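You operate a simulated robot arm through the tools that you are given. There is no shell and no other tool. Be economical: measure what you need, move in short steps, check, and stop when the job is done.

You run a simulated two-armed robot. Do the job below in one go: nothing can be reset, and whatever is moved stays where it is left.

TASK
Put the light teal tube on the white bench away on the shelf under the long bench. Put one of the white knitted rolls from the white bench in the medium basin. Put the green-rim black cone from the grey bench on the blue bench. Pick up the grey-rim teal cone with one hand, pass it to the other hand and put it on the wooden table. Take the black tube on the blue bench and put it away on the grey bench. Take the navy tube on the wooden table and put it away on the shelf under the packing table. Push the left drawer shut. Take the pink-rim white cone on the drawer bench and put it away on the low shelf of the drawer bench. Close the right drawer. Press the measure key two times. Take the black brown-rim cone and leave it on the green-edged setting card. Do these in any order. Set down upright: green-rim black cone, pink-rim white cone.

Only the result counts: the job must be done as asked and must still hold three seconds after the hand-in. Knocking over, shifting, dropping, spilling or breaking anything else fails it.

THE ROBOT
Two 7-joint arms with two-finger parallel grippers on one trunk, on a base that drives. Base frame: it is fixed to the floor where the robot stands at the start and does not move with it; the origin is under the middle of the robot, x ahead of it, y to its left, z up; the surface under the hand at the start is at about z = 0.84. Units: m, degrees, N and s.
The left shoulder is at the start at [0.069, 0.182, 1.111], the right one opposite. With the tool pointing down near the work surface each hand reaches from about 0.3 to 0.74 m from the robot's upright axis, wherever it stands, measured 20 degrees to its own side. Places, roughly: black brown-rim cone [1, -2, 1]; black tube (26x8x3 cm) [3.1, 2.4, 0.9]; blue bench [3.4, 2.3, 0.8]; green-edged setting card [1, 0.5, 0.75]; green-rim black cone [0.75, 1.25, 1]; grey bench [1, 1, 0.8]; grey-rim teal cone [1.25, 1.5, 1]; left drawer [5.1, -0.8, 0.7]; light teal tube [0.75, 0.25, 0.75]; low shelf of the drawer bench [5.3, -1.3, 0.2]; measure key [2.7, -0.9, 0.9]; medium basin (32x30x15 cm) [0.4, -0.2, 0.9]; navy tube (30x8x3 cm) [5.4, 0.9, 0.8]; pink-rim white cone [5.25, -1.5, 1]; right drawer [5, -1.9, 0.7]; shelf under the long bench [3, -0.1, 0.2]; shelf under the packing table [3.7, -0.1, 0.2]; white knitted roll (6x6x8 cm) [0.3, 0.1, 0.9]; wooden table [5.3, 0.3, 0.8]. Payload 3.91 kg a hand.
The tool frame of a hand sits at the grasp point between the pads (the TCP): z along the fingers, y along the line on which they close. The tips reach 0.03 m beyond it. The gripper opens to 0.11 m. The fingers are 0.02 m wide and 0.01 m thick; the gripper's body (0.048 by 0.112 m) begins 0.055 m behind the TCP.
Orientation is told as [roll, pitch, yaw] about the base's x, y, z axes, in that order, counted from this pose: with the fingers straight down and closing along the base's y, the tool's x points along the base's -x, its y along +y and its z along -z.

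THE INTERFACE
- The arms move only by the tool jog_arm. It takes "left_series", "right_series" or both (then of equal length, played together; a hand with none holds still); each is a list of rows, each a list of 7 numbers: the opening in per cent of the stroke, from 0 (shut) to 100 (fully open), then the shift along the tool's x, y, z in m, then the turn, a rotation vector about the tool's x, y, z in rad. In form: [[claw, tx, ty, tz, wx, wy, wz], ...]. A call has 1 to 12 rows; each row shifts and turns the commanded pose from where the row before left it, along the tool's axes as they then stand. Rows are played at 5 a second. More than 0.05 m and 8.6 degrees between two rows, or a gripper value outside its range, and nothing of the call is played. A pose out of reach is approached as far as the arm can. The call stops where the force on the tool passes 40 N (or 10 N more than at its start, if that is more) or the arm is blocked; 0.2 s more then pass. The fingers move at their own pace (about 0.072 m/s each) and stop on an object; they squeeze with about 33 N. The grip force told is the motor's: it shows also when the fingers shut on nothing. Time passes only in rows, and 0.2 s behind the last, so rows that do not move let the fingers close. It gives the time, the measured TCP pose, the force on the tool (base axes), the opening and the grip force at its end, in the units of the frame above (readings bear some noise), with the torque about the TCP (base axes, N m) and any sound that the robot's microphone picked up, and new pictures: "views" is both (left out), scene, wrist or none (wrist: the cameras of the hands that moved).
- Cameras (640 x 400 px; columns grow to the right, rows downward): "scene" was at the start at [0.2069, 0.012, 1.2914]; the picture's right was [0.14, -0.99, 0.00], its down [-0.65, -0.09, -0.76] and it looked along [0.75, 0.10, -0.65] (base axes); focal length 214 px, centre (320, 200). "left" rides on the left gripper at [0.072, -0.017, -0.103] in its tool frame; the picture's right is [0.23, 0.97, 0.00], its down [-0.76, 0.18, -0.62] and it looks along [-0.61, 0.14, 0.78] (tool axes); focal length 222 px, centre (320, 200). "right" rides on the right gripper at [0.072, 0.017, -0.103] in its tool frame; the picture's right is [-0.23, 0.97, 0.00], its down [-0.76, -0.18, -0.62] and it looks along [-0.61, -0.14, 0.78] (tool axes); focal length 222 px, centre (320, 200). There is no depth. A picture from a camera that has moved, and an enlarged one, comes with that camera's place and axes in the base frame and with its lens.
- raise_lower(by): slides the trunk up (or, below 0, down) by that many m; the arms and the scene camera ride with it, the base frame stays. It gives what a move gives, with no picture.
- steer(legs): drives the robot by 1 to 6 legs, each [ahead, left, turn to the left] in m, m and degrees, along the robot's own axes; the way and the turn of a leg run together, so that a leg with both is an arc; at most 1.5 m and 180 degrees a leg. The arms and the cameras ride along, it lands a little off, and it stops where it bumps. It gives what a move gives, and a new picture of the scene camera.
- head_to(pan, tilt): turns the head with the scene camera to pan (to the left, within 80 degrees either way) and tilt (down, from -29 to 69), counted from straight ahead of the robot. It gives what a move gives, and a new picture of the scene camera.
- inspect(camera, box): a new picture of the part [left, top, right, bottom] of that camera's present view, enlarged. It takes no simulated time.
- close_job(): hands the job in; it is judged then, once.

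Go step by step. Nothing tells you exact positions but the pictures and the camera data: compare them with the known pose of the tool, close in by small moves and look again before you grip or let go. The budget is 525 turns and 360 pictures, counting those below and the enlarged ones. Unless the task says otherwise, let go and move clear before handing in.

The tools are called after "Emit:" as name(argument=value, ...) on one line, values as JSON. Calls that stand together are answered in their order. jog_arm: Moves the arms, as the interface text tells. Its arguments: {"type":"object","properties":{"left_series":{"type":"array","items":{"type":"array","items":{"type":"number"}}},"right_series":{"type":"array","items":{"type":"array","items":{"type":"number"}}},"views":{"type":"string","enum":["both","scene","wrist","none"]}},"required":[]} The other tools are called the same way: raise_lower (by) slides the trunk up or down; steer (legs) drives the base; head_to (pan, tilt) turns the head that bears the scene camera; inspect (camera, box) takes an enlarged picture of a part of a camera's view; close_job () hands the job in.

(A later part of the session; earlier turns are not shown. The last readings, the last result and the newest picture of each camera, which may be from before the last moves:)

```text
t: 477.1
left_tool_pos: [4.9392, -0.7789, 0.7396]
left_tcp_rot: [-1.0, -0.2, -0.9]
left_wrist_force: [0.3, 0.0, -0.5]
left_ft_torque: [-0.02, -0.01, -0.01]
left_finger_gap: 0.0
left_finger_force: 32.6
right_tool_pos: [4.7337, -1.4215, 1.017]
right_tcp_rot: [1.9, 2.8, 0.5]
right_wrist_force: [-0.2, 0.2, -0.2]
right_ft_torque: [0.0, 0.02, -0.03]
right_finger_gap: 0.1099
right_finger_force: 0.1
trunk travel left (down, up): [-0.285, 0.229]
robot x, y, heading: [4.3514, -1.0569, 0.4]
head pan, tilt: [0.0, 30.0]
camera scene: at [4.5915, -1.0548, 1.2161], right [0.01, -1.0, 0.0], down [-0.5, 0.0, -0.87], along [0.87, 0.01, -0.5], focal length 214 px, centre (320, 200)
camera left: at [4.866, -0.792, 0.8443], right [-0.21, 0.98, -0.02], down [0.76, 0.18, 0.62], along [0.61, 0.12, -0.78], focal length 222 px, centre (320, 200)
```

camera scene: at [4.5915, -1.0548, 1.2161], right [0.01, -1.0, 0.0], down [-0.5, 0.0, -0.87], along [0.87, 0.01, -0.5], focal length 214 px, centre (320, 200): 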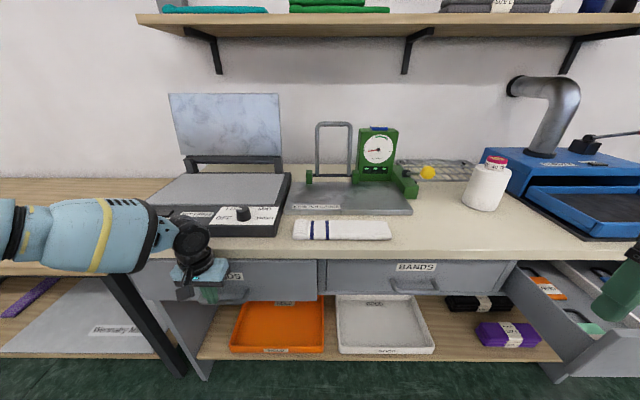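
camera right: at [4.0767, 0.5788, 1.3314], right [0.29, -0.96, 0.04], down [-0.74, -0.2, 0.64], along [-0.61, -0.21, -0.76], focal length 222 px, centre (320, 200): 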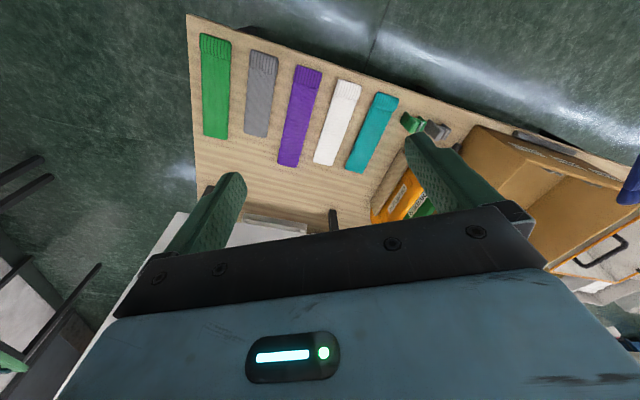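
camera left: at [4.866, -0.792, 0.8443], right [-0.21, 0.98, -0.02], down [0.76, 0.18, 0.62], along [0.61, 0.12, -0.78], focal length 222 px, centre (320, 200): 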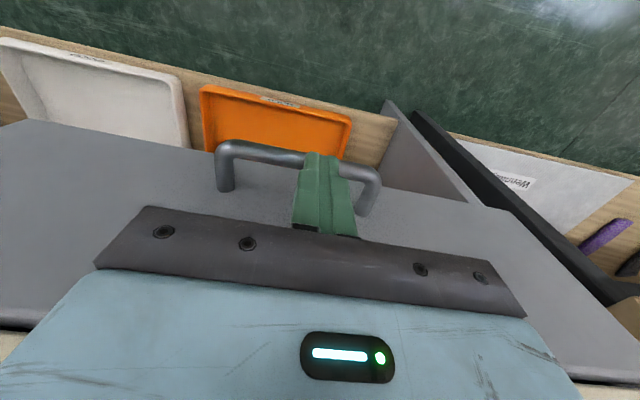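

Emit:
jog_arm(left_series=[[0, -0.012, 0, 0, 0, 0, 0], [0, -0.012, 0, 0, 0, 0, 0], [0, -0.012, 0, 0, 0, 0, 0]])

Emit:
inspect(camera="scene", box=[100, 200, 420, 370])

```text
t: 477.6
left_tool_pos: [4.949, -0.7794, 0.7408]
left_tcp_rot: [-0.9, 0.4, -0.8]
left_wrist_force: [-10.8, 0.4, 4.4]
left_ft_torque: [0.03, -1.18, 0.2]
left_finger_gap: 0.0
left_finger_force: 32.8
right_tool_pos: [4.733, -1.4208, 1.0178]
right_tcp_rot: [2.0, 2.7, 0.6]
right_wrist_force: [0.1, 0.4, 0.5]
right_ft_torque: [0.01, -0.01, 0.03]
right_finger_gap: 0.11
right_finger_force: 0.1
trunk travel left (down, up): [-0.285, 0.229]
robot x, y, heading: [4.3517, -1.0589, 0.4]
head pan, tilt: [0.0, 30.0]
stopped in row 2 (left hand): the force on the tool passed its limit at 42 N (the readings are from after the stop); the commanded pose is now the measured one
camera scene: at [4.59, -1.0545, 1.2164], right [0.01, -1.0, 0.0], down [-0.5, 0.0, -0.87], along [0.87, 0.01, -0.5], focal length 214 px, centre (320, 200)
camera left: at [4.8769, -0.7928, 0.8457], right [-0.21, 0.98, -0.01], down [0.77, 0.18, 0.61], along [0.6, 0.12, -0.79], focal length 222 px, centre (320, 200)
```

scene: 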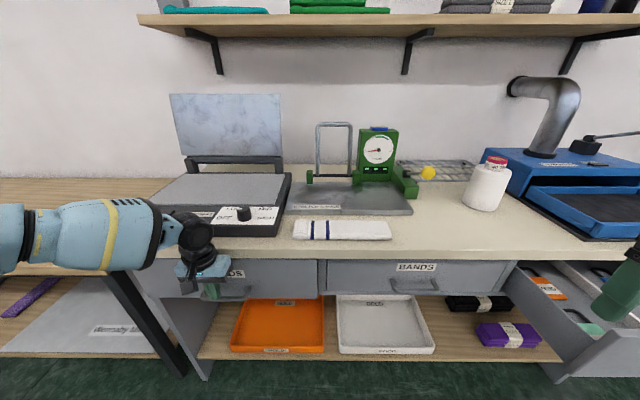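
left: 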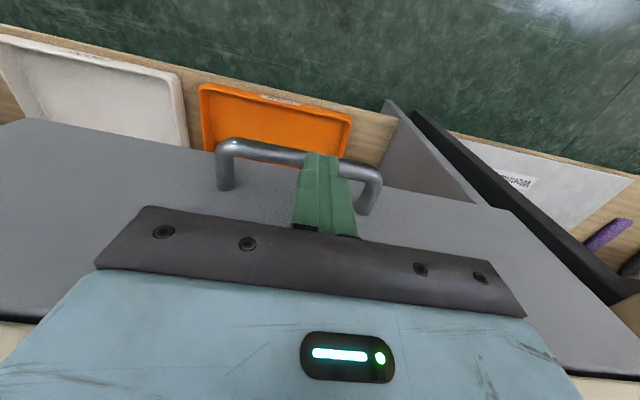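

```text
2.00 times, centred on (260, 285) of scene
camera zoom: at [4.59, -1.0545, 1.2164], right [0.01, -1.0, 0.0], down [-0.5, 0.0, -0.87], along [0.87, 0.01, -0.5], focal length 429 px, centre (440, 30)
```

zoom: 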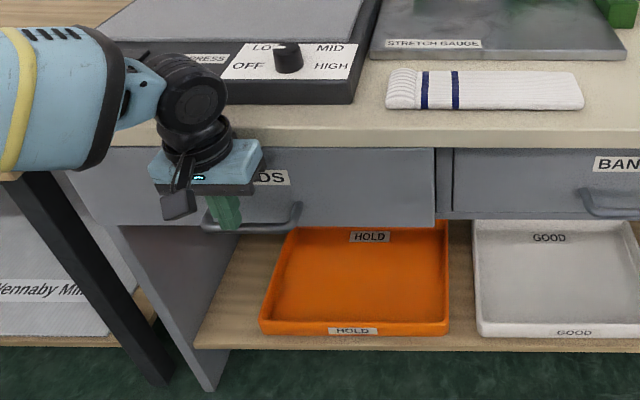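

The palm met the bench edge before the drawer was fully home (face ~1.5 cm proud). I back off, pitch the fingertips forward and push the rest.

Emit:
jog_arm(left_series=[[0, 0.03, 0, 0, 0, 0, 0], [0, 0.02, 0, 0, 0, -0.14, 0], [0, 0, 0, 0, 0, -0.14, 0], [0, 0, 0, 0, 0, -0.14, 0], [0, 0, 0, 0, 0, -0.1, 0]], views="none")

```text
t: 478.8
left_tool_pos: [4.9001, -0.7788, 0.7405]
left_tcp_rot: [-1.0, -29.7, -0.2]
left_wrist_force: [-0.4, 0.3, -0.5]
left_ft_torque: [0.0, 0.01, 0.01]
left_finger_gap: 0.0001
left_finger_force: 33.1
right_tool_pos: [4.7332, -1.4207, 1.0174]
right_tcp_rot: [2.0, 2.8, 0.6]
right_wrist_force: [0.5, -0.1, 0.3]
right_ft_torque: [-0.01, 0.01, 0.02]
right_finger_gap: 0.1101
right_finger_force: 0.0
trunk travel left (down, up): [-0.285, 0.229]
robot x, y, heading: [4.3527, -1.0592, 0.5]
head pan, tilt: [0.0, 30.0]
```

Emit:
jog_arm(left_series=[[0, -0.0217, 0, 0.0124, 0, 0, 0], [0, -0.0217, 0, 0.0124, 0, 0, 0], [0, -0.013, 0, 0.0074, 0, 0, 0], [0, -0.013, 0, 0.0074, 0, 0, 0], [0, -0.013, 0, 0.0074, 0, 0, 0]])

Emit:
inspect(camera="scene", box=[100, 200, 420, 370])

```text
t: 479.9
left_tool_pos: [4.9833, -0.7809, 0.7394]
left_tcp_rot: [-0.9, -29.1, -0.3]
left_wrist_force: [-8.6, -0.8, 3.1]
left_ft_torque: [0.14, -0.73, 0.14]
left_finger_gap: 0.0001
left_finger_force: 33.2
right_tool_pos: [4.7347, -1.4206, 1.0167]
right_tcp_rot: [2.0, 2.8, 0.6]
right_wrist_force: [-0.1, 0.6, 0.4]
right_ft_torque: [0.0, 0.03, 0.02]
right_finger_gap: 0.1101
right_finger_force: 0.1
trunk travel left (down, up): [-0.285, 0.229]
robot x, y, heading: [4.3524, -1.0555, 0.5]
head pan, tilt: [0.0, 30.0]
stopped in row 5 (left hand): the force on the tool passed its limit at 43 N (the readings are from after the stop); the commanded pose is now the measured one
camera scene: at [4.5902, -1.0544, 1.2164], right [0.01, -1.0, 0.0], down [-0.5, 0.0, -0.87], along [0.87, 0.01, -0.5], focal length 214 px, centre (320, 200)
camera left: at [4.8701, -0.7937, 0.7948], right [-0.19, 0.97, -0.13], down [0.36, 0.19, 0.91], along [0.91, 0.13, -0.39], focal length 222 px, centre (320, 200)
```

scene: 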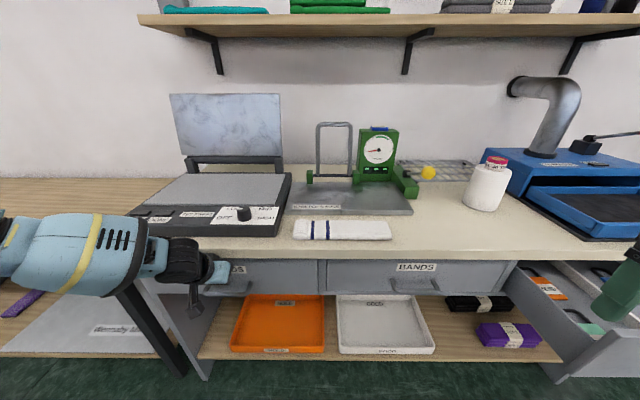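
left: 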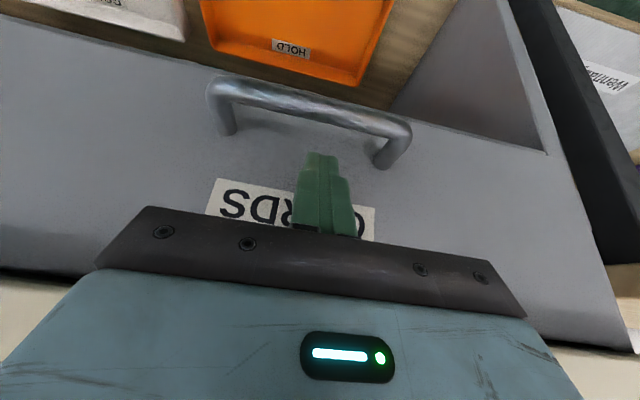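

```text
2.00 times, centred on (260, 285) of scene
camera zoom: at [4.5902, -1.0544, 1.2164], right [0.01, -1.0, 0.0], down [-0.5, 0.0, -0.87], along [0.87, 0.01, -0.5], focal length 429 px, centre (440, 30)
```

zoom: 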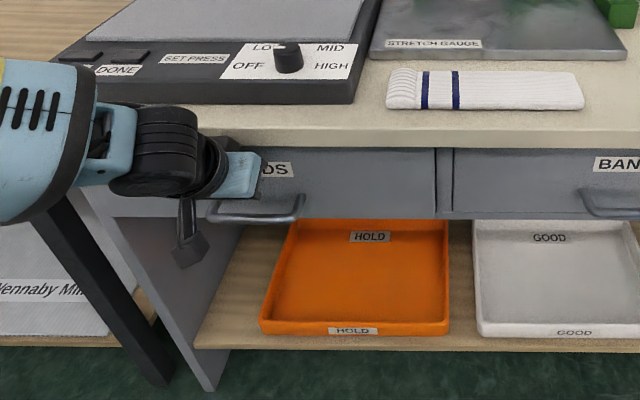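

The face now looks flush with its neighbour. To be sure, I push once more with the fingertips pitched further.

Emit:
jog_arm(left_series=[[0, 0.035, 0, -0.02, 0, 0, 0], [0, 0, 0, 0, 0, -0.145, 0], [0, 0, 0, 0, 0, -0.145, 0], [0, 0, 0, 0, 0, -0.1, 0], [0, -0.018, 0, 0.03, 0, 0, 0], [0, -0.01, 0, 0.015, 0, 0, 0], [0, -0.006, 0, 0.01, 0, 0, 0], [0, -0.006, 0, 0.01, 0, 0, 0]])

```text
t: 481.4
left_tool_pos: [4.9947, -0.7795, 0.7292]
left_tcp_rot: [-1.7, -50.9, 0.6]
left_wrist_force: [-22.7, 0.8, 12.1]
left_ft_torque: [-0.09, -0.09, 0.1]
left_finger_gap: 0.0
left_finger_force: 33.6
right_tool_pos: [4.7336, -1.4185, 1.0177]
right_tcp_rot: [2.0, 2.7, 0.8]
right_wrist_force: [-0.6, -0.2, -1.4]
right_ft_torque: [0.0, 0.03, -0.01]
right_finger_gap: 0.1099
right_finger_force: 0.0
trunk travel left (down, up): [-0.285, 0.229]
robot x, y, heading: [4.3525, -1.0574, 0.8]
head pan, tilt: [0.0, 30.0]
stopped in row 7 (left hand): the force on the tool passed its limit at 46 N (the readings are from after the stop); the commanded pose is now the measured one
camera scene: at [4.5884, -1.054, 1.2167], right [0.01, -1.0, 0.0], down [-0.5, 0.0, -0.87], along [0.87, 0.01, -0.5], focal length 214 px, centre (320, 200)
camera left: at [4.869, -0.7948, 0.7398], right [-0.13, 0.97, -0.2], down [0.0, 0.2, 0.98], along [0.99, 0.13, -0.02], focal length 222 px, centre (320, 200)
```

scene: 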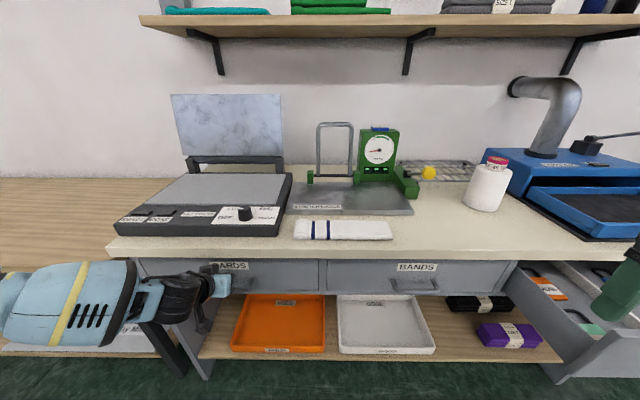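
left: 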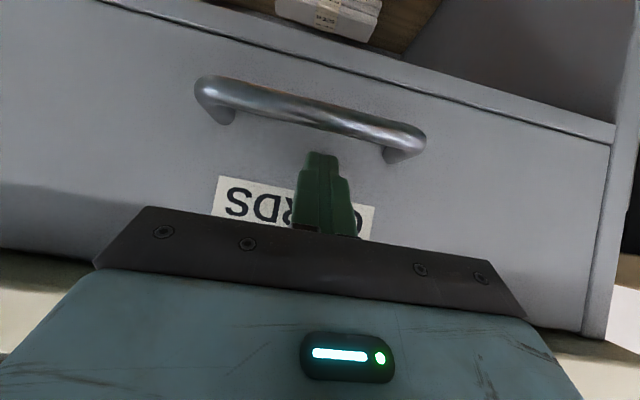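

The left drawer is firmly shut. I withdraw the left hand and move right and back to face the right drawer with the right hand.

Emit:
jog_arm(left_series=[[0, 0, 0, -0.04, 0, 0, 0], [0, 0, 0, -0.04, 0, 0, 0], [0, 0, 0, -0.04, 0, 0, 0], [0, -0.03, 0, -0.025, 0, 0, 0], [0, -0.03, 0, -0.025, 0, 0.1, 0], [0, -0.03, 0, -0.025, 0, 0.1, 0], [0, -0.03, 0, -0.025, 0, 0.1, 0]], views="none")

Emit:
steer(legs=[[-0.1, 0, 0], [0, -0.5, -0.8]])

```text
t: 483.0
left_tool_pos: [4.9156, -0.7775, 0.9607]
left_tcp_rot: [-1.2, -33.8, -0.1]
left_wrist_force: [1.0, -0.5, -0.5]
left_ft_torque: [-0.01, 0.01, -0.02]
left_finger_gap: 0.0
left_finger_force: 32.6
right_tool_pos: [4.7343, -1.42, 1.0176]
right_tcp_rot: [2.0, 2.7, 0.7]
right_wrist_force: [0.4, -0.5, 0.1]
right_ft_torque: [0.03, -0.01, 0.01]
right_finger_gap: 0.11
right_finger_force: 0.1
trunk travel left (down, up): [-0.285, 0.229]
robot x, y, heading: [4.3512, -1.0581, 0.4]
head pan, tilt: [0.0, 30.0]
```

```text
t: 488.7
left_tool_pos: [4.8199, -1.281, 0.9584]
left_tcp_rot: [-1.2, -33.7, -0.9]
left_wrist_force: [0.6, -1.3, 0.8]
left_ft_torque: [0.01, -0.03, 0.01]
left_finger_gap: 0.0001
left_finger_force: 33.2
right_tool_pos: [4.6298, -1.9242, 1.0163]
right_tcp_rot: [2.0, 2.8, -0.3]
right_wrist_force: [1.1, 1.2, 0.9]
right_ft_torque: [-0.01, 0.01, -0.02]
right_finger_gap: 0.1098
right_finger_force: 0.0
trunk travel left (down, up): [-0.285, 0.229]
robot x, y, heading: [4.253, -1.5547, -0.4]
head pan, tilt: [0.0, 30.0]
camera scene: at [4.4909, -1.5553, 1.2163], right [-0.01, -1.0, 0.0], down [-0.5, 0.0, -0.87], along [0.87, -0.01, -0.5], focal length 214 px, centre (320, 200)
```

scene: 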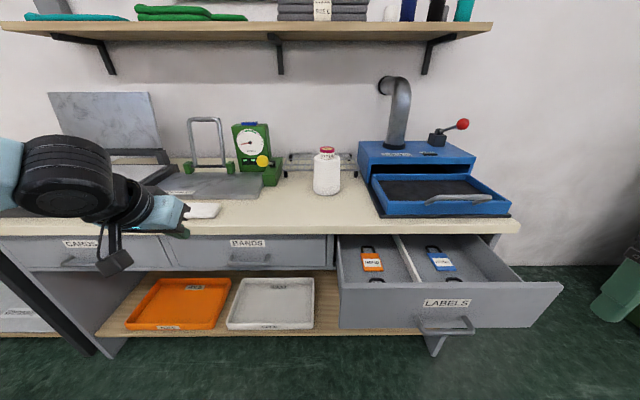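

The right drawer face is at x≈4.83, centre y≈-1.88. I lower the closed right hand in front of it and pitch the fingertips forward.

Emit:
jog_arm(right_series=[[0, 0, 0.01, 0.04, 0, 0, 0], [0, 0, 0.01, 0.04, 0, 0, 0], [0, 0, 0.01, 0.04, 0, 0, 0], [0, 0, 0.01, 0.04, 0, 0, 0], [0, 0, 0, 0.04, 0, 0, 0], [0, 0, 0, 0.04, 0, 0, 0], [0, 0, 0, 0.035, 0, 0, 0], [0, 0, 0, 0, 0, -0.145, 0], [0, 0, 0, 0, 0, -0.145, 0], [0, 0, 0, 0, 0, -0.145, 0], [0, 0, 0, 0, 0, -0.145, 0], [0, 0, 0, 0, 0, -0.145, 0]])

```text
t: 491.3
left_tool_pos: [4.821, -1.2827, 0.96]
left_tcp_rot: [-1.2, -33.8, -0.8]
left_wrist_force: [0.2, 0.1, 0.3]
left_ft_torque: [-0.01, -0.01, 0.02]
left_finger_gap: 0.0002
left_finger_force: 32.8
right_tool_pos: [4.6441, -1.8846, 0.7276]
right_tcp_rot: [2.7, -38.7, -1.8]
right_wrist_force: [0.1, 0.1, -0.4]
right_ft_torque: [0.02, -0.03, 0.0]
right_finger_gap: 0.0002
right_finger_force: 32.5
right hand out of reach, approached as far as the arm can: row 10, 11, 12
trunk travel left (down, up): [-0.285, 0.229]
robot x, y, heading: [4.2515, -1.5522, -0.5]
head pan, tilt: [0.0, 30.0]
camera scene: at [4.4908, -1.5552, 1.2163], right [-0.01, -1.0, 0.0], down [-0.5, 0.0, -0.87], along [0.87, -0.01, -0.5], focal length 214 px, centre (320, 200)
camera right: at [4.5225, -1.8693, 0.7633], right [0.18, 0.97, 0.18], down [0.2, -0.21, 0.96], along [0.96, -0.14, -0.23], focal length 222 px, centre (320, 200)
```

scene: 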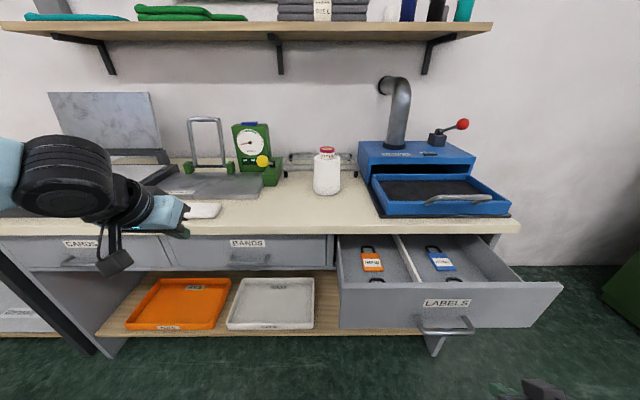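
right: 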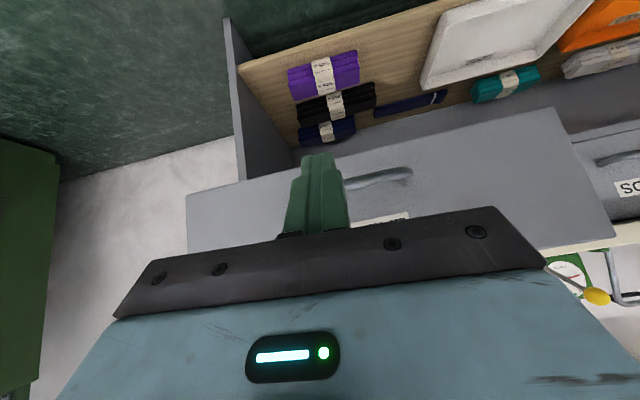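

Shift slightly left towards the face centre, drive 11 cm forward, then push with the arm.

Emit:
steer(legs=[[0.11, 0.03, 0.5]])

Emit:
jog_arm(right_series=[[0, -0.0234, 0, 0.0188, 0, 0, 0], [0, -0.0234, 0, 0.0188, 0, 0, 0], [0, -0.0234, 0, 0.0188, 0, 0, 0], [0, -0.0234, 0, 0.0188, 0, 0, 0], [0, -0.0234, 0, 0.0188, 0, 0, 0], [0, -0.0234, 0, 0.0188, 0, 0, 0]])

```text
t: 492.5
left_tool_pos: [4.9261, -1.2495, 0.9583]
left_tcp_rot: [-1.2, -33.6, -0.5]
left_wrist_force: [0.5, 0.3, -0.4]
left_ft_torque: [0.04, 0.03, -0.01]
left_finger_gap: 0.0001
left_finger_force: 32.7
right_tool_pos: [4.7546, -1.8525, 0.7264]
right_tcp_rot: [2.6, -38.5, -1.5]
right_wrist_force: [0.1, 0.3, -0.4]
right_ft_torque: [-0.02, 0.01, -0.01]
right_finger_gap: 0.0
right_finger_force: 32.8
trunk travel left (down, up): [-0.285, 0.229]
robot x, y, heading: [4.3607, -1.527, -0.4]
head pan, tilt: [0.0, 30.0]
camera scene: at [4.5994, -1.524, 1.2161], right [0.0, -1.0, 0.0], down [-0.5, 0.0, -0.87], along [0.87, 0.0, -0.5], focal length 214 px, centre (320, 200)
```

scene: 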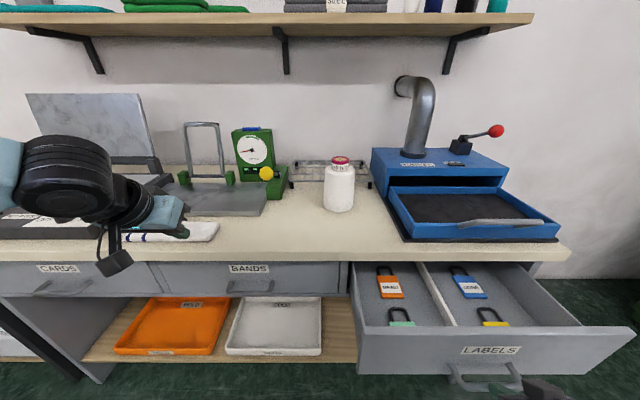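

```text
t: 493.9
left_tool_pos: [4.9268, -1.2492, 0.9575]
left_tcp_rot: [-1.1, -33.7, -0.4]
left_wrist_force: [-0.1, 0.0, -0.4]
left_ft_torque: [-0.03, -0.01, 0.01]
left_finger_gap: 0.0001
left_finger_force: 33.0
right_tool_pos: [4.9359, -1.8525, 0.7279]
right_tcp_rot: [2.6, -38.8, -1.5]
right_wrist_force: [0.2, -0.3, 0.6]
right_ft_torque: [0.0, 0.11, -0.02]
right_finger_gap: 0.0001
right_finger_force: 32.9
trunk travel left (down, up): [-0.285, 0.229]
robot x, y, heading: [4.3604, -1.5254, -0.2]
head pan, tilt: [0.0, 30.0]
camera scene: at [4.5991, -1.524, 1.2162], right [0.0, -1.0, 0.0], down [-0.5, 0.0, -0.87], along [0.87, 0.0, -0.5], focal length 214 px, centre (320, 200)
camera right: at [4.8139, -1.838, 0.7635], right [0.17, 0.97, 0.18], down [0.2, -0.21, 0.96], along [0.96, -0.13, -0.23], focal length 222 px, centre (320, 200)
```

scene: 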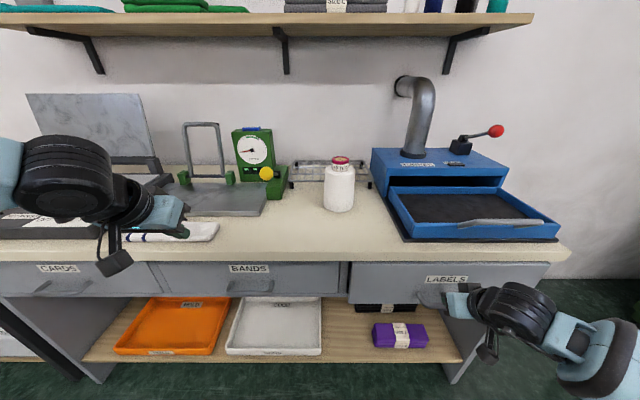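
right: 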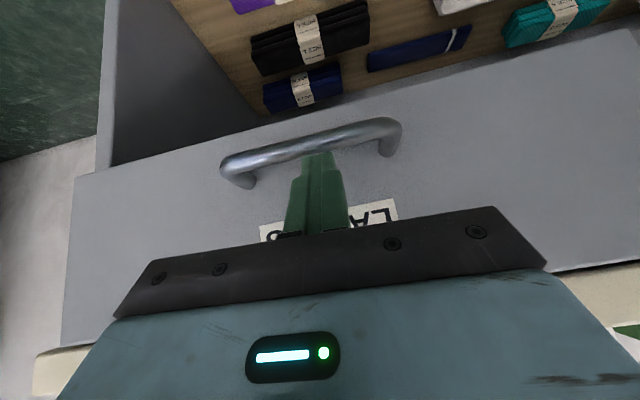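

Emit:
jog_arm(right_series=[[0, -0.0156, 0, 0.0125, 0, 0, 0], [0, -0.0117, 0, 0.0094, 0, 0, 0], [0, -0.0117, 0, 0.0094, 0, 0, 0], [0, -0.0117, 0, 0.0094, 0, 0, 0], [0, -0.0117, 0, 0.0094, 0, 0, 0]])

Emit:
inspect(camera="scene", box=[220, 240, 580, 400])

```text
t: 495.0
left_tool_pos: [4.9252, -1.249, 0.9609]
left_tcp_rot: [-1.4, -33.9, -0.7]
left_wrist_force: [-0.2, -0.2, -0.4]
left_ft_torque: [-0.04, 0.02, 0.0]
left_finger_gap: 0.0
left_finger_force: 32.7
right_tool_pos: [4.9976, -1.8531, 0.7232]
right_tcp_rot: [2.5, -37.5, -1.5]
right_wrist_force: [-28.7, 2.0, 11.4]
right_ft_torque: [0.05, 0.36, 0.08]
right_finger_gap: 0.0
right_finger_force: 33.2
trunk travel left (down, up): [-0.285, 0.229]
robot x, y, heading: [4.3577, -1.5249, -0.1]
head pan, tilt: [0.0, 30.0]
stopped in row 5 (right hand): the force on the tool passed its limit at 54 N (the readings are from after the stop); the commanded pose is now the measured one
camera scene: at [4.5957, -1.5244, 1.2168], right [0.0, -1.0, 0.0], down [-0.5, 0.0, -0.87], along [0.87, 0.0, -0.5], focal length 214 px, centre (320, 200)
camera right: at [4.8775, -1.8381, 0.7624], right [0.18, 0.97, 0.17], down [0.22, -0.21, 0.95], along [0.96, -0.13, -0.26], focal length 222 px, centre (320, 200)
```

scene: 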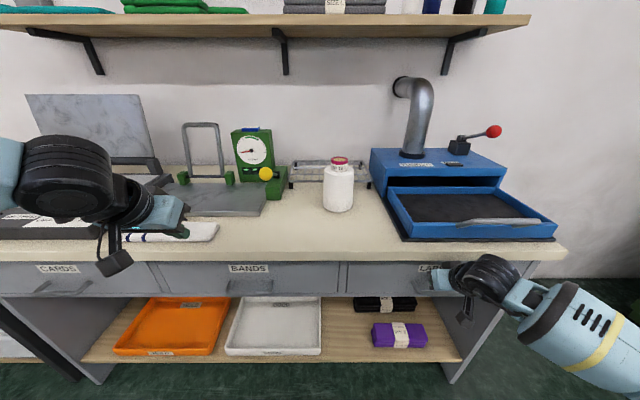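
right: 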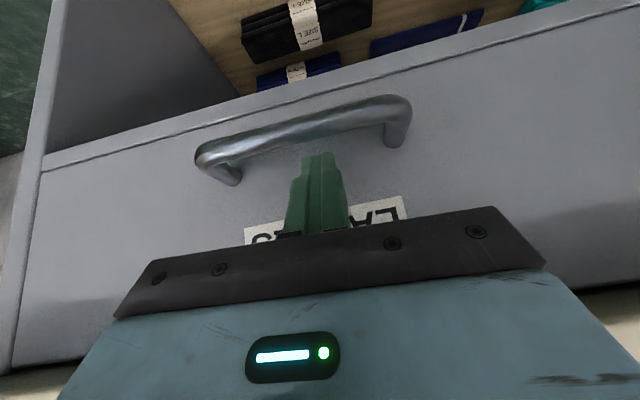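

```text
1.78 times, centred on (400, 320) of scene
camera zoom: at [4.5957, -1.5244, 1.2168], right [0.0, -1.0, 0.0], down [-0.5, 0.0, -0.87], along [0.87, 0.0, -0.5], focal length 381 px, centre (178, -13)
```

zoom: 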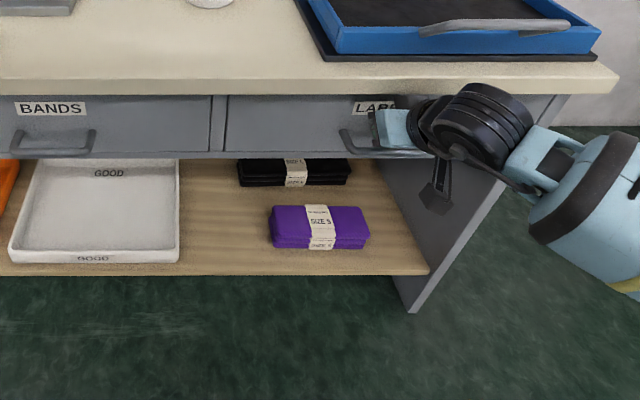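

Both drawers are shut. Now the pink-rim white cone: I withdraw and raise the right hand, and take a closer look at the cone and the shelf.

Emit:
jog_arm(right_series=[[0, 0.0312, 0, -0.025, 0, 0, 0], [0, 0.0312, 0, -0.025, 0, 0, 0], [0, 0.02, 0, -0.016, 0, 0, 0], [100, -0.025, 0, -0.0312, 0, 0, 0], [100, -0.025, 0, -0.0312, 0, 0, 0], [100, -0.025, 0, -0.0312, 0, 0, 0], [100, -0.025, 0, -0.0312, 0, 0, 0], [100, -0.025, 0, -0.0312, 0, 0, 0], [100, -0.025, 0, -0.0312, 0, 0, 0], [100, -0.025, 0, -0.0312, 0, 0, 0], [100, -0.025, 0, -0.0312, 0, 0, 0]], views="none")

Emit:
inspect(camera="scene", box=[290, 140, 400, 230])

```text
t: 497.4
left_tool_pos: [4.9274, -1.2499, 0.9598]
left_tcp_rot: [-1.1, -33.8, -0.6]
left_wrist_force: [0.2, 0.6, -0.6]
left_ft_torque: [0.03, 0.02, -0.02]
left_finger_gap: 0.0001
left_finger_force: 32.8
right_tool_pos: [4.9038, -1.863, 1.044]
right_tcp_rot: [2.4, -37.5, -1.4]
right_wrist_force: [0.8, -0.1, 0.7]
right_ft_torque: [0.01, 0.01, -0.01]
right_finger_gap: 0.11
right_finger_force: 0.0
trunk travel left (down, up): [-0.285, 0.229]
robot x, y, heading: [4.3596, -1.5265, -0.1]
head pan, tilt: [0.0, 30.0]
```

```text
4.44 times, centred on (345, 185) of scene
camera zoom: at [4.5981, -1.5242, 1.2163], right [0.0, -1.0, 0.0], down [-0.5, 0.0, -0.87], along [0.87, 0.0, -0.5], focal length 953 px, centre (209, 267)
```

zoom: 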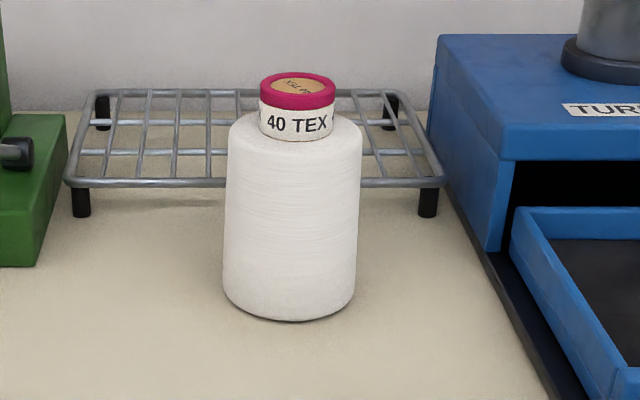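

The cone has a narrow collar (~5 cm) on top; I'll hold it there with the pitched right hand. First I pull the left hand back and up, then approach.

Emit:
jog_arm(left_series=[[0, 0.0138, 0, -0.0393, 0, 0, 0], [0, 0.0138, 0, -0.0393, 0, 0, 0], [0, 0.0138, 0, -0.0393, 0, 0, 0], [0, 0.0138, 0, -0.0393, 0, 0, 0], [0, 0.0138, 0, -0.0393, 0, 0, 0], [0, 0.0138, 0, -0.0393, 0, 0, 0], [0, 0, 0, 0, 0, 0.12, 0], [0, 0, 0, 0, 0, 0.12, 0], [0, 0, 0, 0, 0, 0.12, 0], [0, 0, 0, 0, 0, 0.12, 0], [0, 0, 0, 0, 0, 0.11, 0]], views="none")

Emit:
steer(legs=[[0.15, 0.14, 0]])

Emit:
jog_arm(right_series=[[100, 0, 0, 0, 0, -0.1, 0], [100, 0, 0, 0, 0, -0.1, 0], [100, 0, 0, 0, 0, -0.1, 0], [100, 0, 0, 0, 0, 0, 0]])

```text
t: 499.8
left_tool_pos: [4.727, -1.2418, 1.1093]
left_tcp_rot: [-0.9, 0.1, -1.3]
left_wrist_force: [-0.5, 0.3, -0.3]
left_ft_torque: [0.02, 0.02, -0.03]
left_finger_gap: 0.0001
left_finger_force: 33.0
right_tool_pos: [4.9033, -1.8631, 1.0433]
right_tcp_rot: [2.5, -37.7, -1.5]
right_wrist_force: [0.2, -0.5, 0.1]
right_ft_torque: [0.01, 0.01, 0.02]
right_finger_gap: 0.1101
right_finger_force: 0.1
trunk travel left (down, up): [-0.285, 0.229]
robot x, y, heading: [4.3598, -1.5223, -0.3]
head pan, tilt: [0.0, 30.0]
```

```text
t: 501.7
left_tool_pos: [4.8751, -1.1037, 1.109]
left_tcp_rot: [-1.0, 0.1, -1.3]
left_wrist_force: [-0.1, 0.2, -0.8]
left_ft_torque: [-0.02, -0.03, 0.03]
left_finger_gap: 0.0
left_finger_force: 32.7
right_tool_pos: [5.0519, -1.7247, 1.0431]
right_tcp_rot: [2.5, -37.7, -1.5]
right_wrist_force: [0.2, 1.0, 0.4]
right_ft_torque: [-0.03, -0.02, 0.04]
right_finger_gap: 0.1102
right_finger_force: 0.1
trunk travel left (down, up): [-0.285, 0.229]
robot x, y, heading: [4.5075, -1.388, -0.2]
head pan, tilt: [0.0, 30.0]
camera scene: at [4.7467, -1.3859, 1.2162], right [0.0, -1.0, 0.0], down [-0.5, 0.0, -0.87], along [0.87, 0.0, -0.5], focal length 214 px, centre (320, 200)
```

scene: 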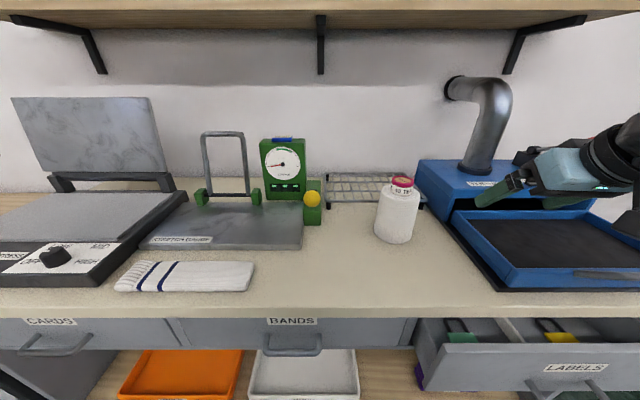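

```text
t: 502.7
left_tool_pos: [4.875, -1.1035, 1.1099]
left_tcp_rot: [-1.0, 0.0, -1.3]
left_wrist_force: [0.6, 0.0, -0.4]
left_ft_torque: [0.0, 0.01, 0.01]
left_finger_gap: 0.0002
left_finger_force: 33.5
right_tool_pos: [5.0522, -1.7245, 1.0432]
right_tcp_rot: [3.3, -54.8, -2.7]
right_wrist_force: [-0.5, 0.3, 0.1]
right_ft_torque: [-0.01, -0.01, 0.02]
right_finger_gap: 0.1103
right_finger_force: 0.1
trunk travel left (down, up): [-0.285, 0.229]
robot x, y, heading: [4.5101, -1.3849, -0.2]
head pan, tilt: [0.0, 30.0]
camera scene: at [4.7466, -1.3861, 1.2162], right [0.0, -1.0, 0.0], down [-0.5, 0.0, -0.87], along [0.87, 0.0, -0.5], focal length 214 px, centre (320, 200)
camera right: at [4.925, -1.7085, 1.0446], right [0.13, 0.97, 0.22], down [-0.07, -0.21, 0.97], along [0.99, -0.14, 0.04], focal length 222 px, centre (320, 200)
```

scene: 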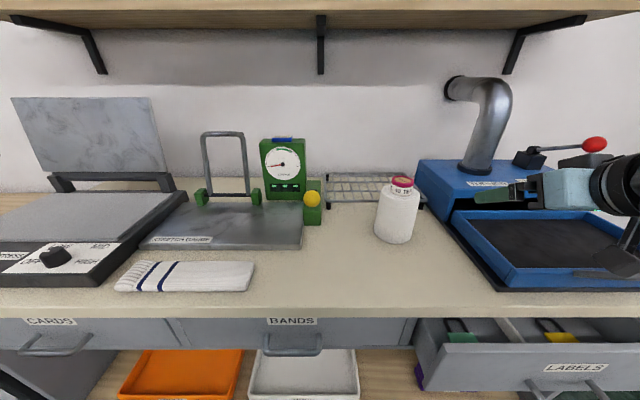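
right: 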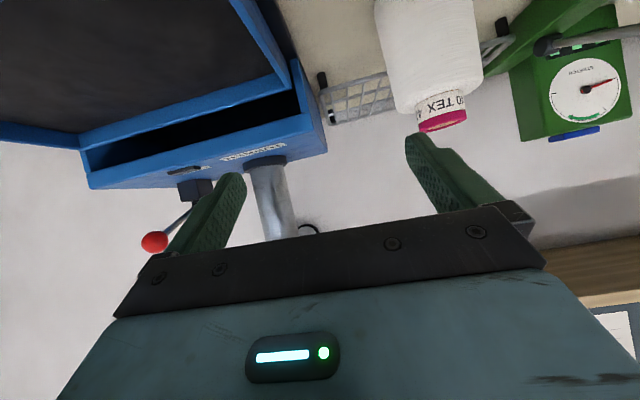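

The right drawer has come open again by ~7 cm — the fingertip must have hooked its handle on withdrawal. I go back and close it again, higher above the handle, retreating along the tool axis this time.

Emit:
steer(legs=[[-0.25, -0.1, 0]])

Emit:
jog_arm(right_series=[[0, 0.0327, 0, 0.023, 0, 0, 0], [0, 0.0327, 0, 0.023, 0, 0, 0], [0, 0.0327, 0, 0.023, 0, 0, 0], [0, 0.0327, 0, 0.023, 0, 0, 0], [0, 0.0327, 0, 0.023, 0, 0, 0], [0, 0.0327, 0, 0.023, 0, 0, 0], [0, 0.0327, 0, 0.023, 0, 0, 0]])

```text
t: 504.6
left_tool_pos: [4.6219, -1.2009, 1.1097]
left_tcp_rot: [-1.0, 0.0, -0.7]
left_wrist_force: [0.4, 0.5, 0.0]
left_ft_torque: [0.02, -0.05, 0.01]
left_finger_gap: 0.0001
left_finger_force: 32.8
right_tool_pos: [4.807, -1.8215, 1.0439]
right_tcp_rot: [3.4, -54.8, -2.3]
right_wrist_force: [-0.5, -0.2, -0.3]
right_ft_torque: [0.03, -0.02, -0.02]
right_finger_gap: 0.1099
right_finger_force: 0.1
trunk travel left (down, up): [-0.285, 0.229]
robot x, y, heading: [4.259, -1.4887, 0.4]
head pan, tilt: [0.0, 30.0]
camera scene: at [4.498, -1.4852, 1.2164], right [0.01, -1.0, 0.0], down [-0.5, 0.0, -0.87], along [0.87, 0.01, -0.5], focal length 214 px, centre (320, 200)
```

scene: 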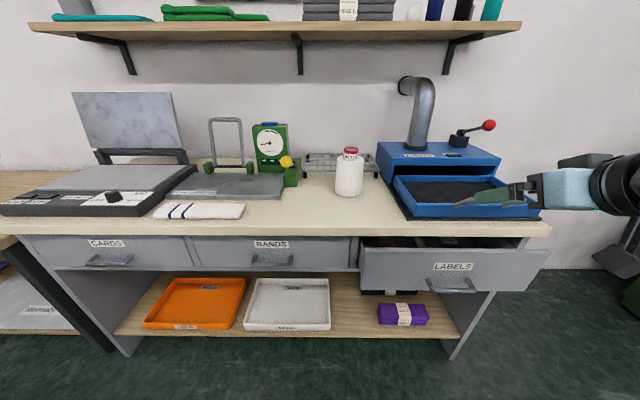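

```text
t: 506.2
left_tool_pos: [4.6253, -1.2007, 1.1099]
left_tcp_rot: [-0.9, 0.1, -0.7]
left_wrist_force: [0.2, -0.3, -0.2]
left_ft_torque: [-0.02, -0.03, 0.01]
left_finger_gap: 0.0001
left_finger_force: 32.7
right_tool_pos: [4.8069, -1.8135, 0.7629]
right_tcp_rot: [3.4, -55.0, -2.2]
right_wrist_force: [0.4, 1.0, 0.3]
right_ft_torque: [0.02, 0.01, -0.01]
right_finger_gap: 0.0
right_finger_force: 33.0
trunk travel left (down, up): [-0.285, 0.229]
robot x, y, heading: [4.2594, -1.4892, 0.4]
head pan, tilt: [0.0, 30.0]
camera scene: at [4.4987, -1.4852, 1.2162], right [0.01, -1.0, 0.0], down [-0.5, 0.0, -0.87], along [0.87, 0.01, -0.5], focal length 214 px, centre (320, 200)
camera right: at [4.6791, -1.7989, 0.7632], right [0.12, 0.97, 0.22], down [-0.07, -0.21, 0.97], along [0.99, -0.13, 0.04], focal length 222 px, centre (320, 200)
```

scene: 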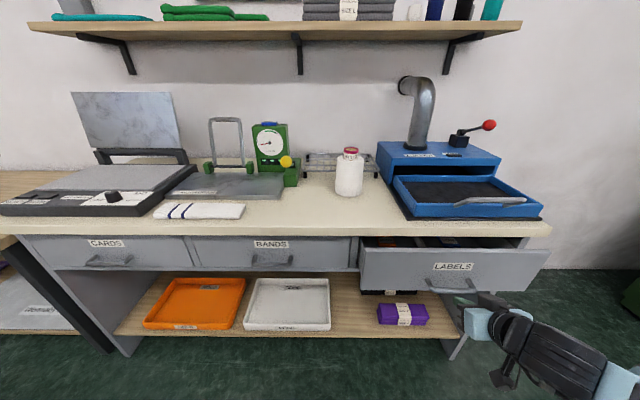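
right: 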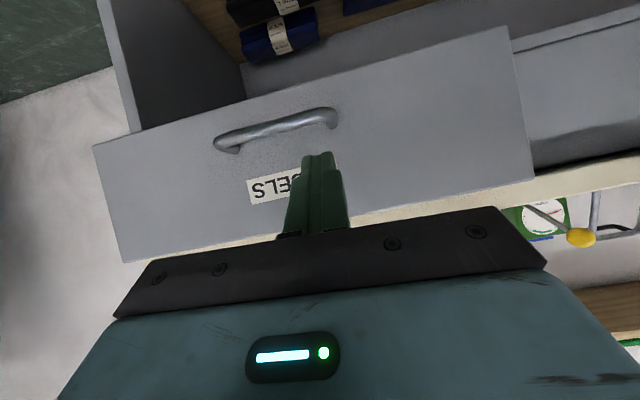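

Emit:
jog_arm(right_series=[[0, -0.023, 0, 0.0328, 0, 0, 0], [0, -0.023, 0, 0.0328, 0, 0, 0], [0, -0.0172, 0, 0.0246, 0, 0, 0], [0, -0.0115, 0, 0.0164, 0, 0, 0], [0, -0.0115, 0, 0.0164, 0, 0, 0], [0, -0.0086, 0, 0.0123, 0, 0, 0], [0, -0.0086, 0, 0.0123, 0, 0, 0], [0, -0.0086, 0, 0.0123, 0, 0, 0]])

```text
t: 508.0
left_tool_pos: [4.6237, -1.2015, 1.1091]
left_tcp_rot: [-1.0, -0.1, -0.8]
left_wrist_force: [0.1, -0.2, 1.1]
left_ft_torque: [0.02, 0.05, -0.02]
left_finger_gap: 0.0
left_finger_force: 32.9
right_tool_pos: [4.9945, -1.8084, 0.7627]
right_tcp_rot: [3.6, -54.5, -2.2]
right_wrist_force: [-13.9, 1.2, 5.3]
right_ft_torque: [-0.05, -0.02, 0.06]
right_finger_gap: 0.0
right_finger_force: 32.6
trunk travel left (down, up): [-0.285, 0.229]
robot x, y, heading: [4.2571, -1.4926, 0.3]
head pan, tilt: [0.0, 30.0]
stopped in row 8 (right hand): the force on the tool passed its limit at 54 N (the readings are from after the stop); the commanded pose is now the measured one
camera scene: at [4.4977, -1.4853, 1.2164], right [0.01, -1.0, 0.0], down [-0.5, 0.0, -0.87], along [0.87, 0.01, -0.5], focal length 214 px, centre (320, 200)
camera right: at [4.8675, -1.7939, 0.7645], right [0.12, 0.97, 0.22], down [-0.06, -0.21, 0.97], along [0.99, -0.13, 0.04], focal length 222 px, centre (320, 200)
```

scene: 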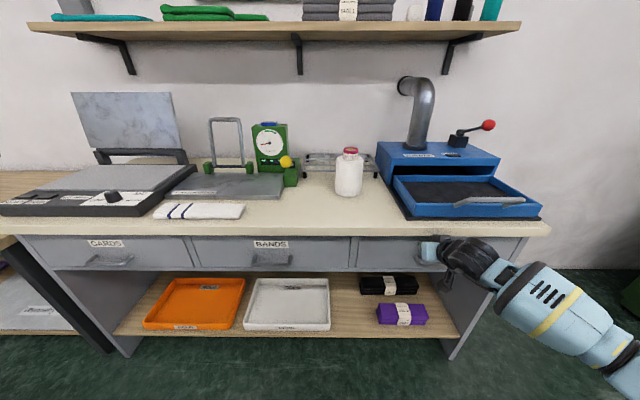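
right: 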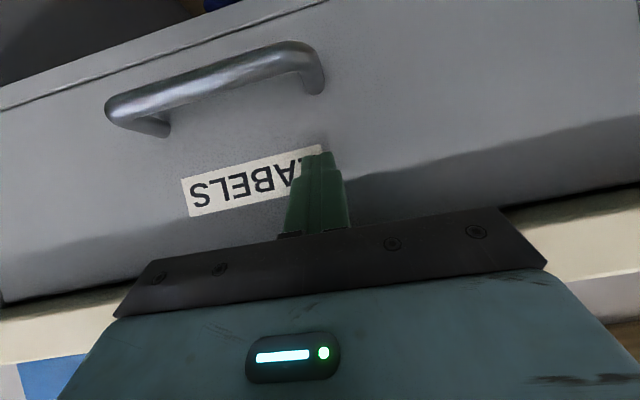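

The drawer is shut again with the tip clear of the handle. I retreat along the tool axis and verify it stays shut.

Emit:
jog_arm(right_series=[[0, 0, 0, -0.04, 0, 0, 0], [0, 0, 0, -0.04, 0, 0, 0], [0, 0, 0, -0.04, 0, 0, 0], [0, 0, 0, -0.04, 0, 0, 0], [100, -0.0327, 0, -0.023, 0, 0, 0], [100, -0.0327, 0, -0.023, 0, 0, 0], [100, -0.0327, 0, -0.023, 0, 0, 0], [100, -0.0327, 0, -0.023, 0, 0, 0], [100, -0.0327, 0, -0.023, 0, 0, 0]])

```text
t: 510.0
left_tool_pos: [4.6246, -1.2001, 1.1089]
left_tcp_rot: [-1.0, 0.1, -0.9]
left_wrist_force: [-0.4, -0.2, -0.1]
left_ft_torque: [0.0, -0.01, -0.02]
left_finger_gap: 0.0
left_finger_force: 32.9
right_tool_pos: [4.8642, -1.8201, 1.0547]
right_tcp_rot: [3.3, -54.6, -2.1]
right_wrist_force: [0.9, -0.1, 0.0]
right_ft_torque: [0.0, -0.02, 0.01]
right_finger_gap: 0.11
right_finger_force: 0.0
trunk travel left (down, up): [-0.285, 0.229]
robot x, y, heading: [4.2582, -1.4852, 0.4]
head pan, tilt: [0.0, 30.0]
camera scene: at [4.4985, -1.4849, 1.2163], right [0.01, -1.0, 0.0], down [-0.5, 0.0, -0.87], along [0.87, 0.01, -0.5], focal length 214 px, centre (320, 200)
camera right: at [4.7379, -1.8045, 1.0575], right [0.12, 0.97, 0.22], down [-0.06, -0.21, 0.98], along [0.99, -0.13, 0.04], focal length 222 px, centre (320, 200)
```

scene: 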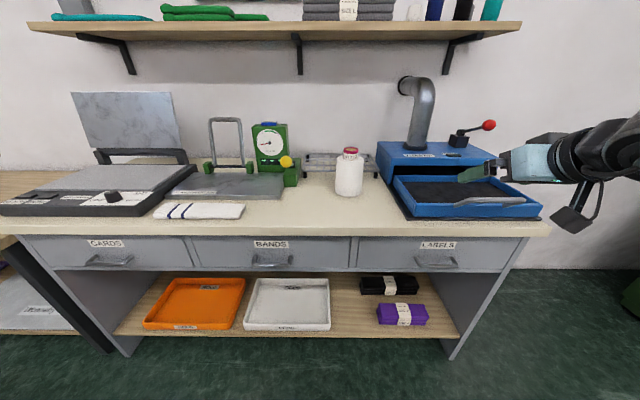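
right: 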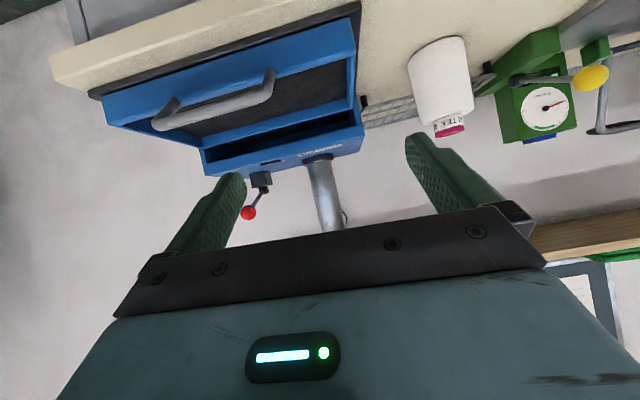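

All drawers are flush now. The cone's rim is at about [5.21, -1.583, 0.995]. I drive in and bring the pitched right hand to a pre-grasp behind it.

Emit:
steer(legs=[[0.24, 0.1, 0]])

Emit:
jog_arm(right_series=[[100, 0, 0.045, 0, 0, 0, 0], [100, 0, 0.045, 0, 0, 0, 0], [100, 0, 0.045, 0, 0, 0, 0]])

Emit:
inspect(camera="scene", box=[320, 130, 480, 270])

```text
t: 511.8
left_tool_pos: [4.8578, -1.1011, 1.109]
left_tcp_rot: [-1.1, 0.1, -0.6]
left_wrist_force: [0.2, 0.9, 0.4]
left_ft_torque: [-0.03, 0.03, -0.01]
left_finger_gap: 0.0
left_finger_force: 33.5
right_tool_pos: [5.1004, -1.7179, 1.0548]
right_tcp_rot: [3.5, -54.6, -2.0]
right_wrist_force: [-0.1, 0.8, 0.0]
right_ft_torque: [0.01, -0.01, 0.0]
right_finger_gap: 0.1097
right_finger_force: 0.1
trunk travel left (down, up): [-0.285, 0.229]
robot x, y, heading: [4.4931, -1.3878, 0.7]
head pan, tilt: [0.0, 30.0]
camera scene: at [4.7333, -1.3851, 1.2162], right [0.01, -1.0, 0.0], down [-0.5, -0.01, -0.87], along [0.87, 0.01, -0.5], focal length 214 px, centre (320, 200)
```

scene: 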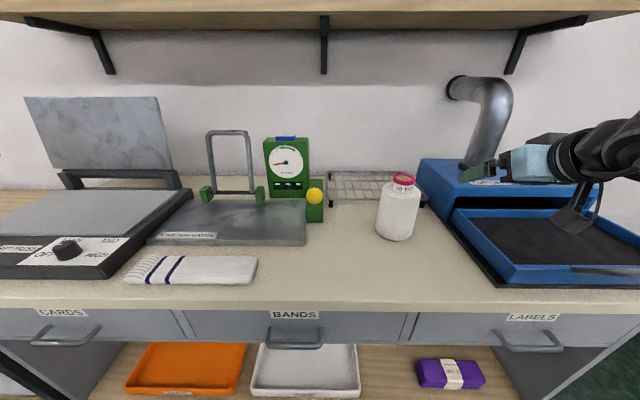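

```text
t: 512.6
left_tool_pos: [4.8583, -1.0999, 1.1089]
left_tcp_rot: [-1.1, 0.1, -0.6]
left_wrist_force: [0.4, 0.7, 0.5]
left_ft_torque: [-0.03, -0.02, 0.0]
left_finger_gap: 0.0
left_finger_force: 32.9
right_tool_pos: [5.1002, -1.5823, 1.0597]
right_tcp_rot: [3.3, -54.6, -1.9]
right_wrist_force: [-0.4, 0.4, -0.6]
right_ft_torque: [-0.02, 0.02, 0.01]
right_finger_gap: 0.1098
right_finger_force: 0.1
trunk travel left (down, up): [-0.285, 0.229]
robot x, y, heading: [4.4936, -1.389, 0.6]
head pan, tilt: [0.0, 30.0]
camera scene: at [4.7329, -1.3842, 1.2162], right [0.01, -1.0, 0.0], down [-0.5, -0.01, -0.87], along [0.87, 0.01, -0.5], focal length 214 px, centre (320, 200)
camera right: at [4.9724, -1.568, 1.0611], right [0.12, 0.97, 0.22], down [-0.06, -0.21, 0.98], along [0.99, -0.13, 0.04], focal length 222 px, centre (320, 200)
```

scene: 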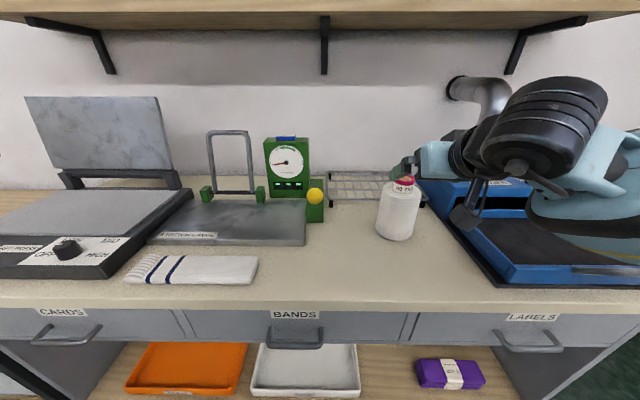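
right: 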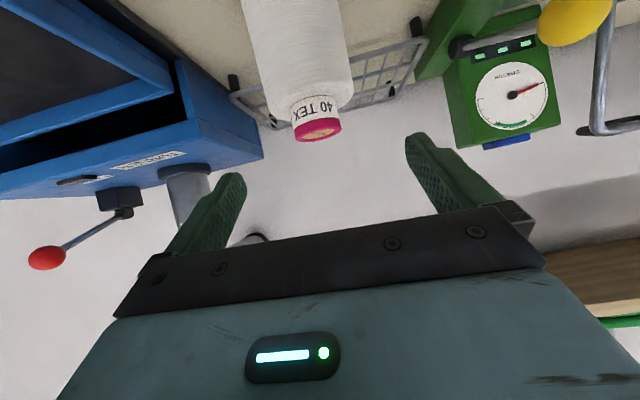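

```text
2.86 times, centred on (400, 200) of scene
camera zoom: at [4.7329, -1.3842, 1.2162], right [0.01, -1.0, 0.0], down [-0.5, -0.01, -0.87], along [0.87, 0.01, -0.5], focal length 613 px, centre (91, 200)
```

zoom: 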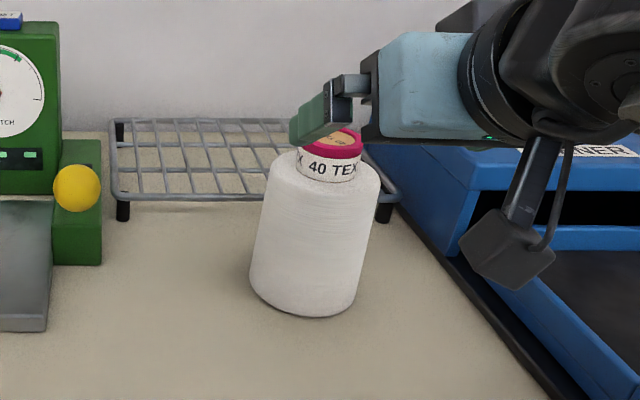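

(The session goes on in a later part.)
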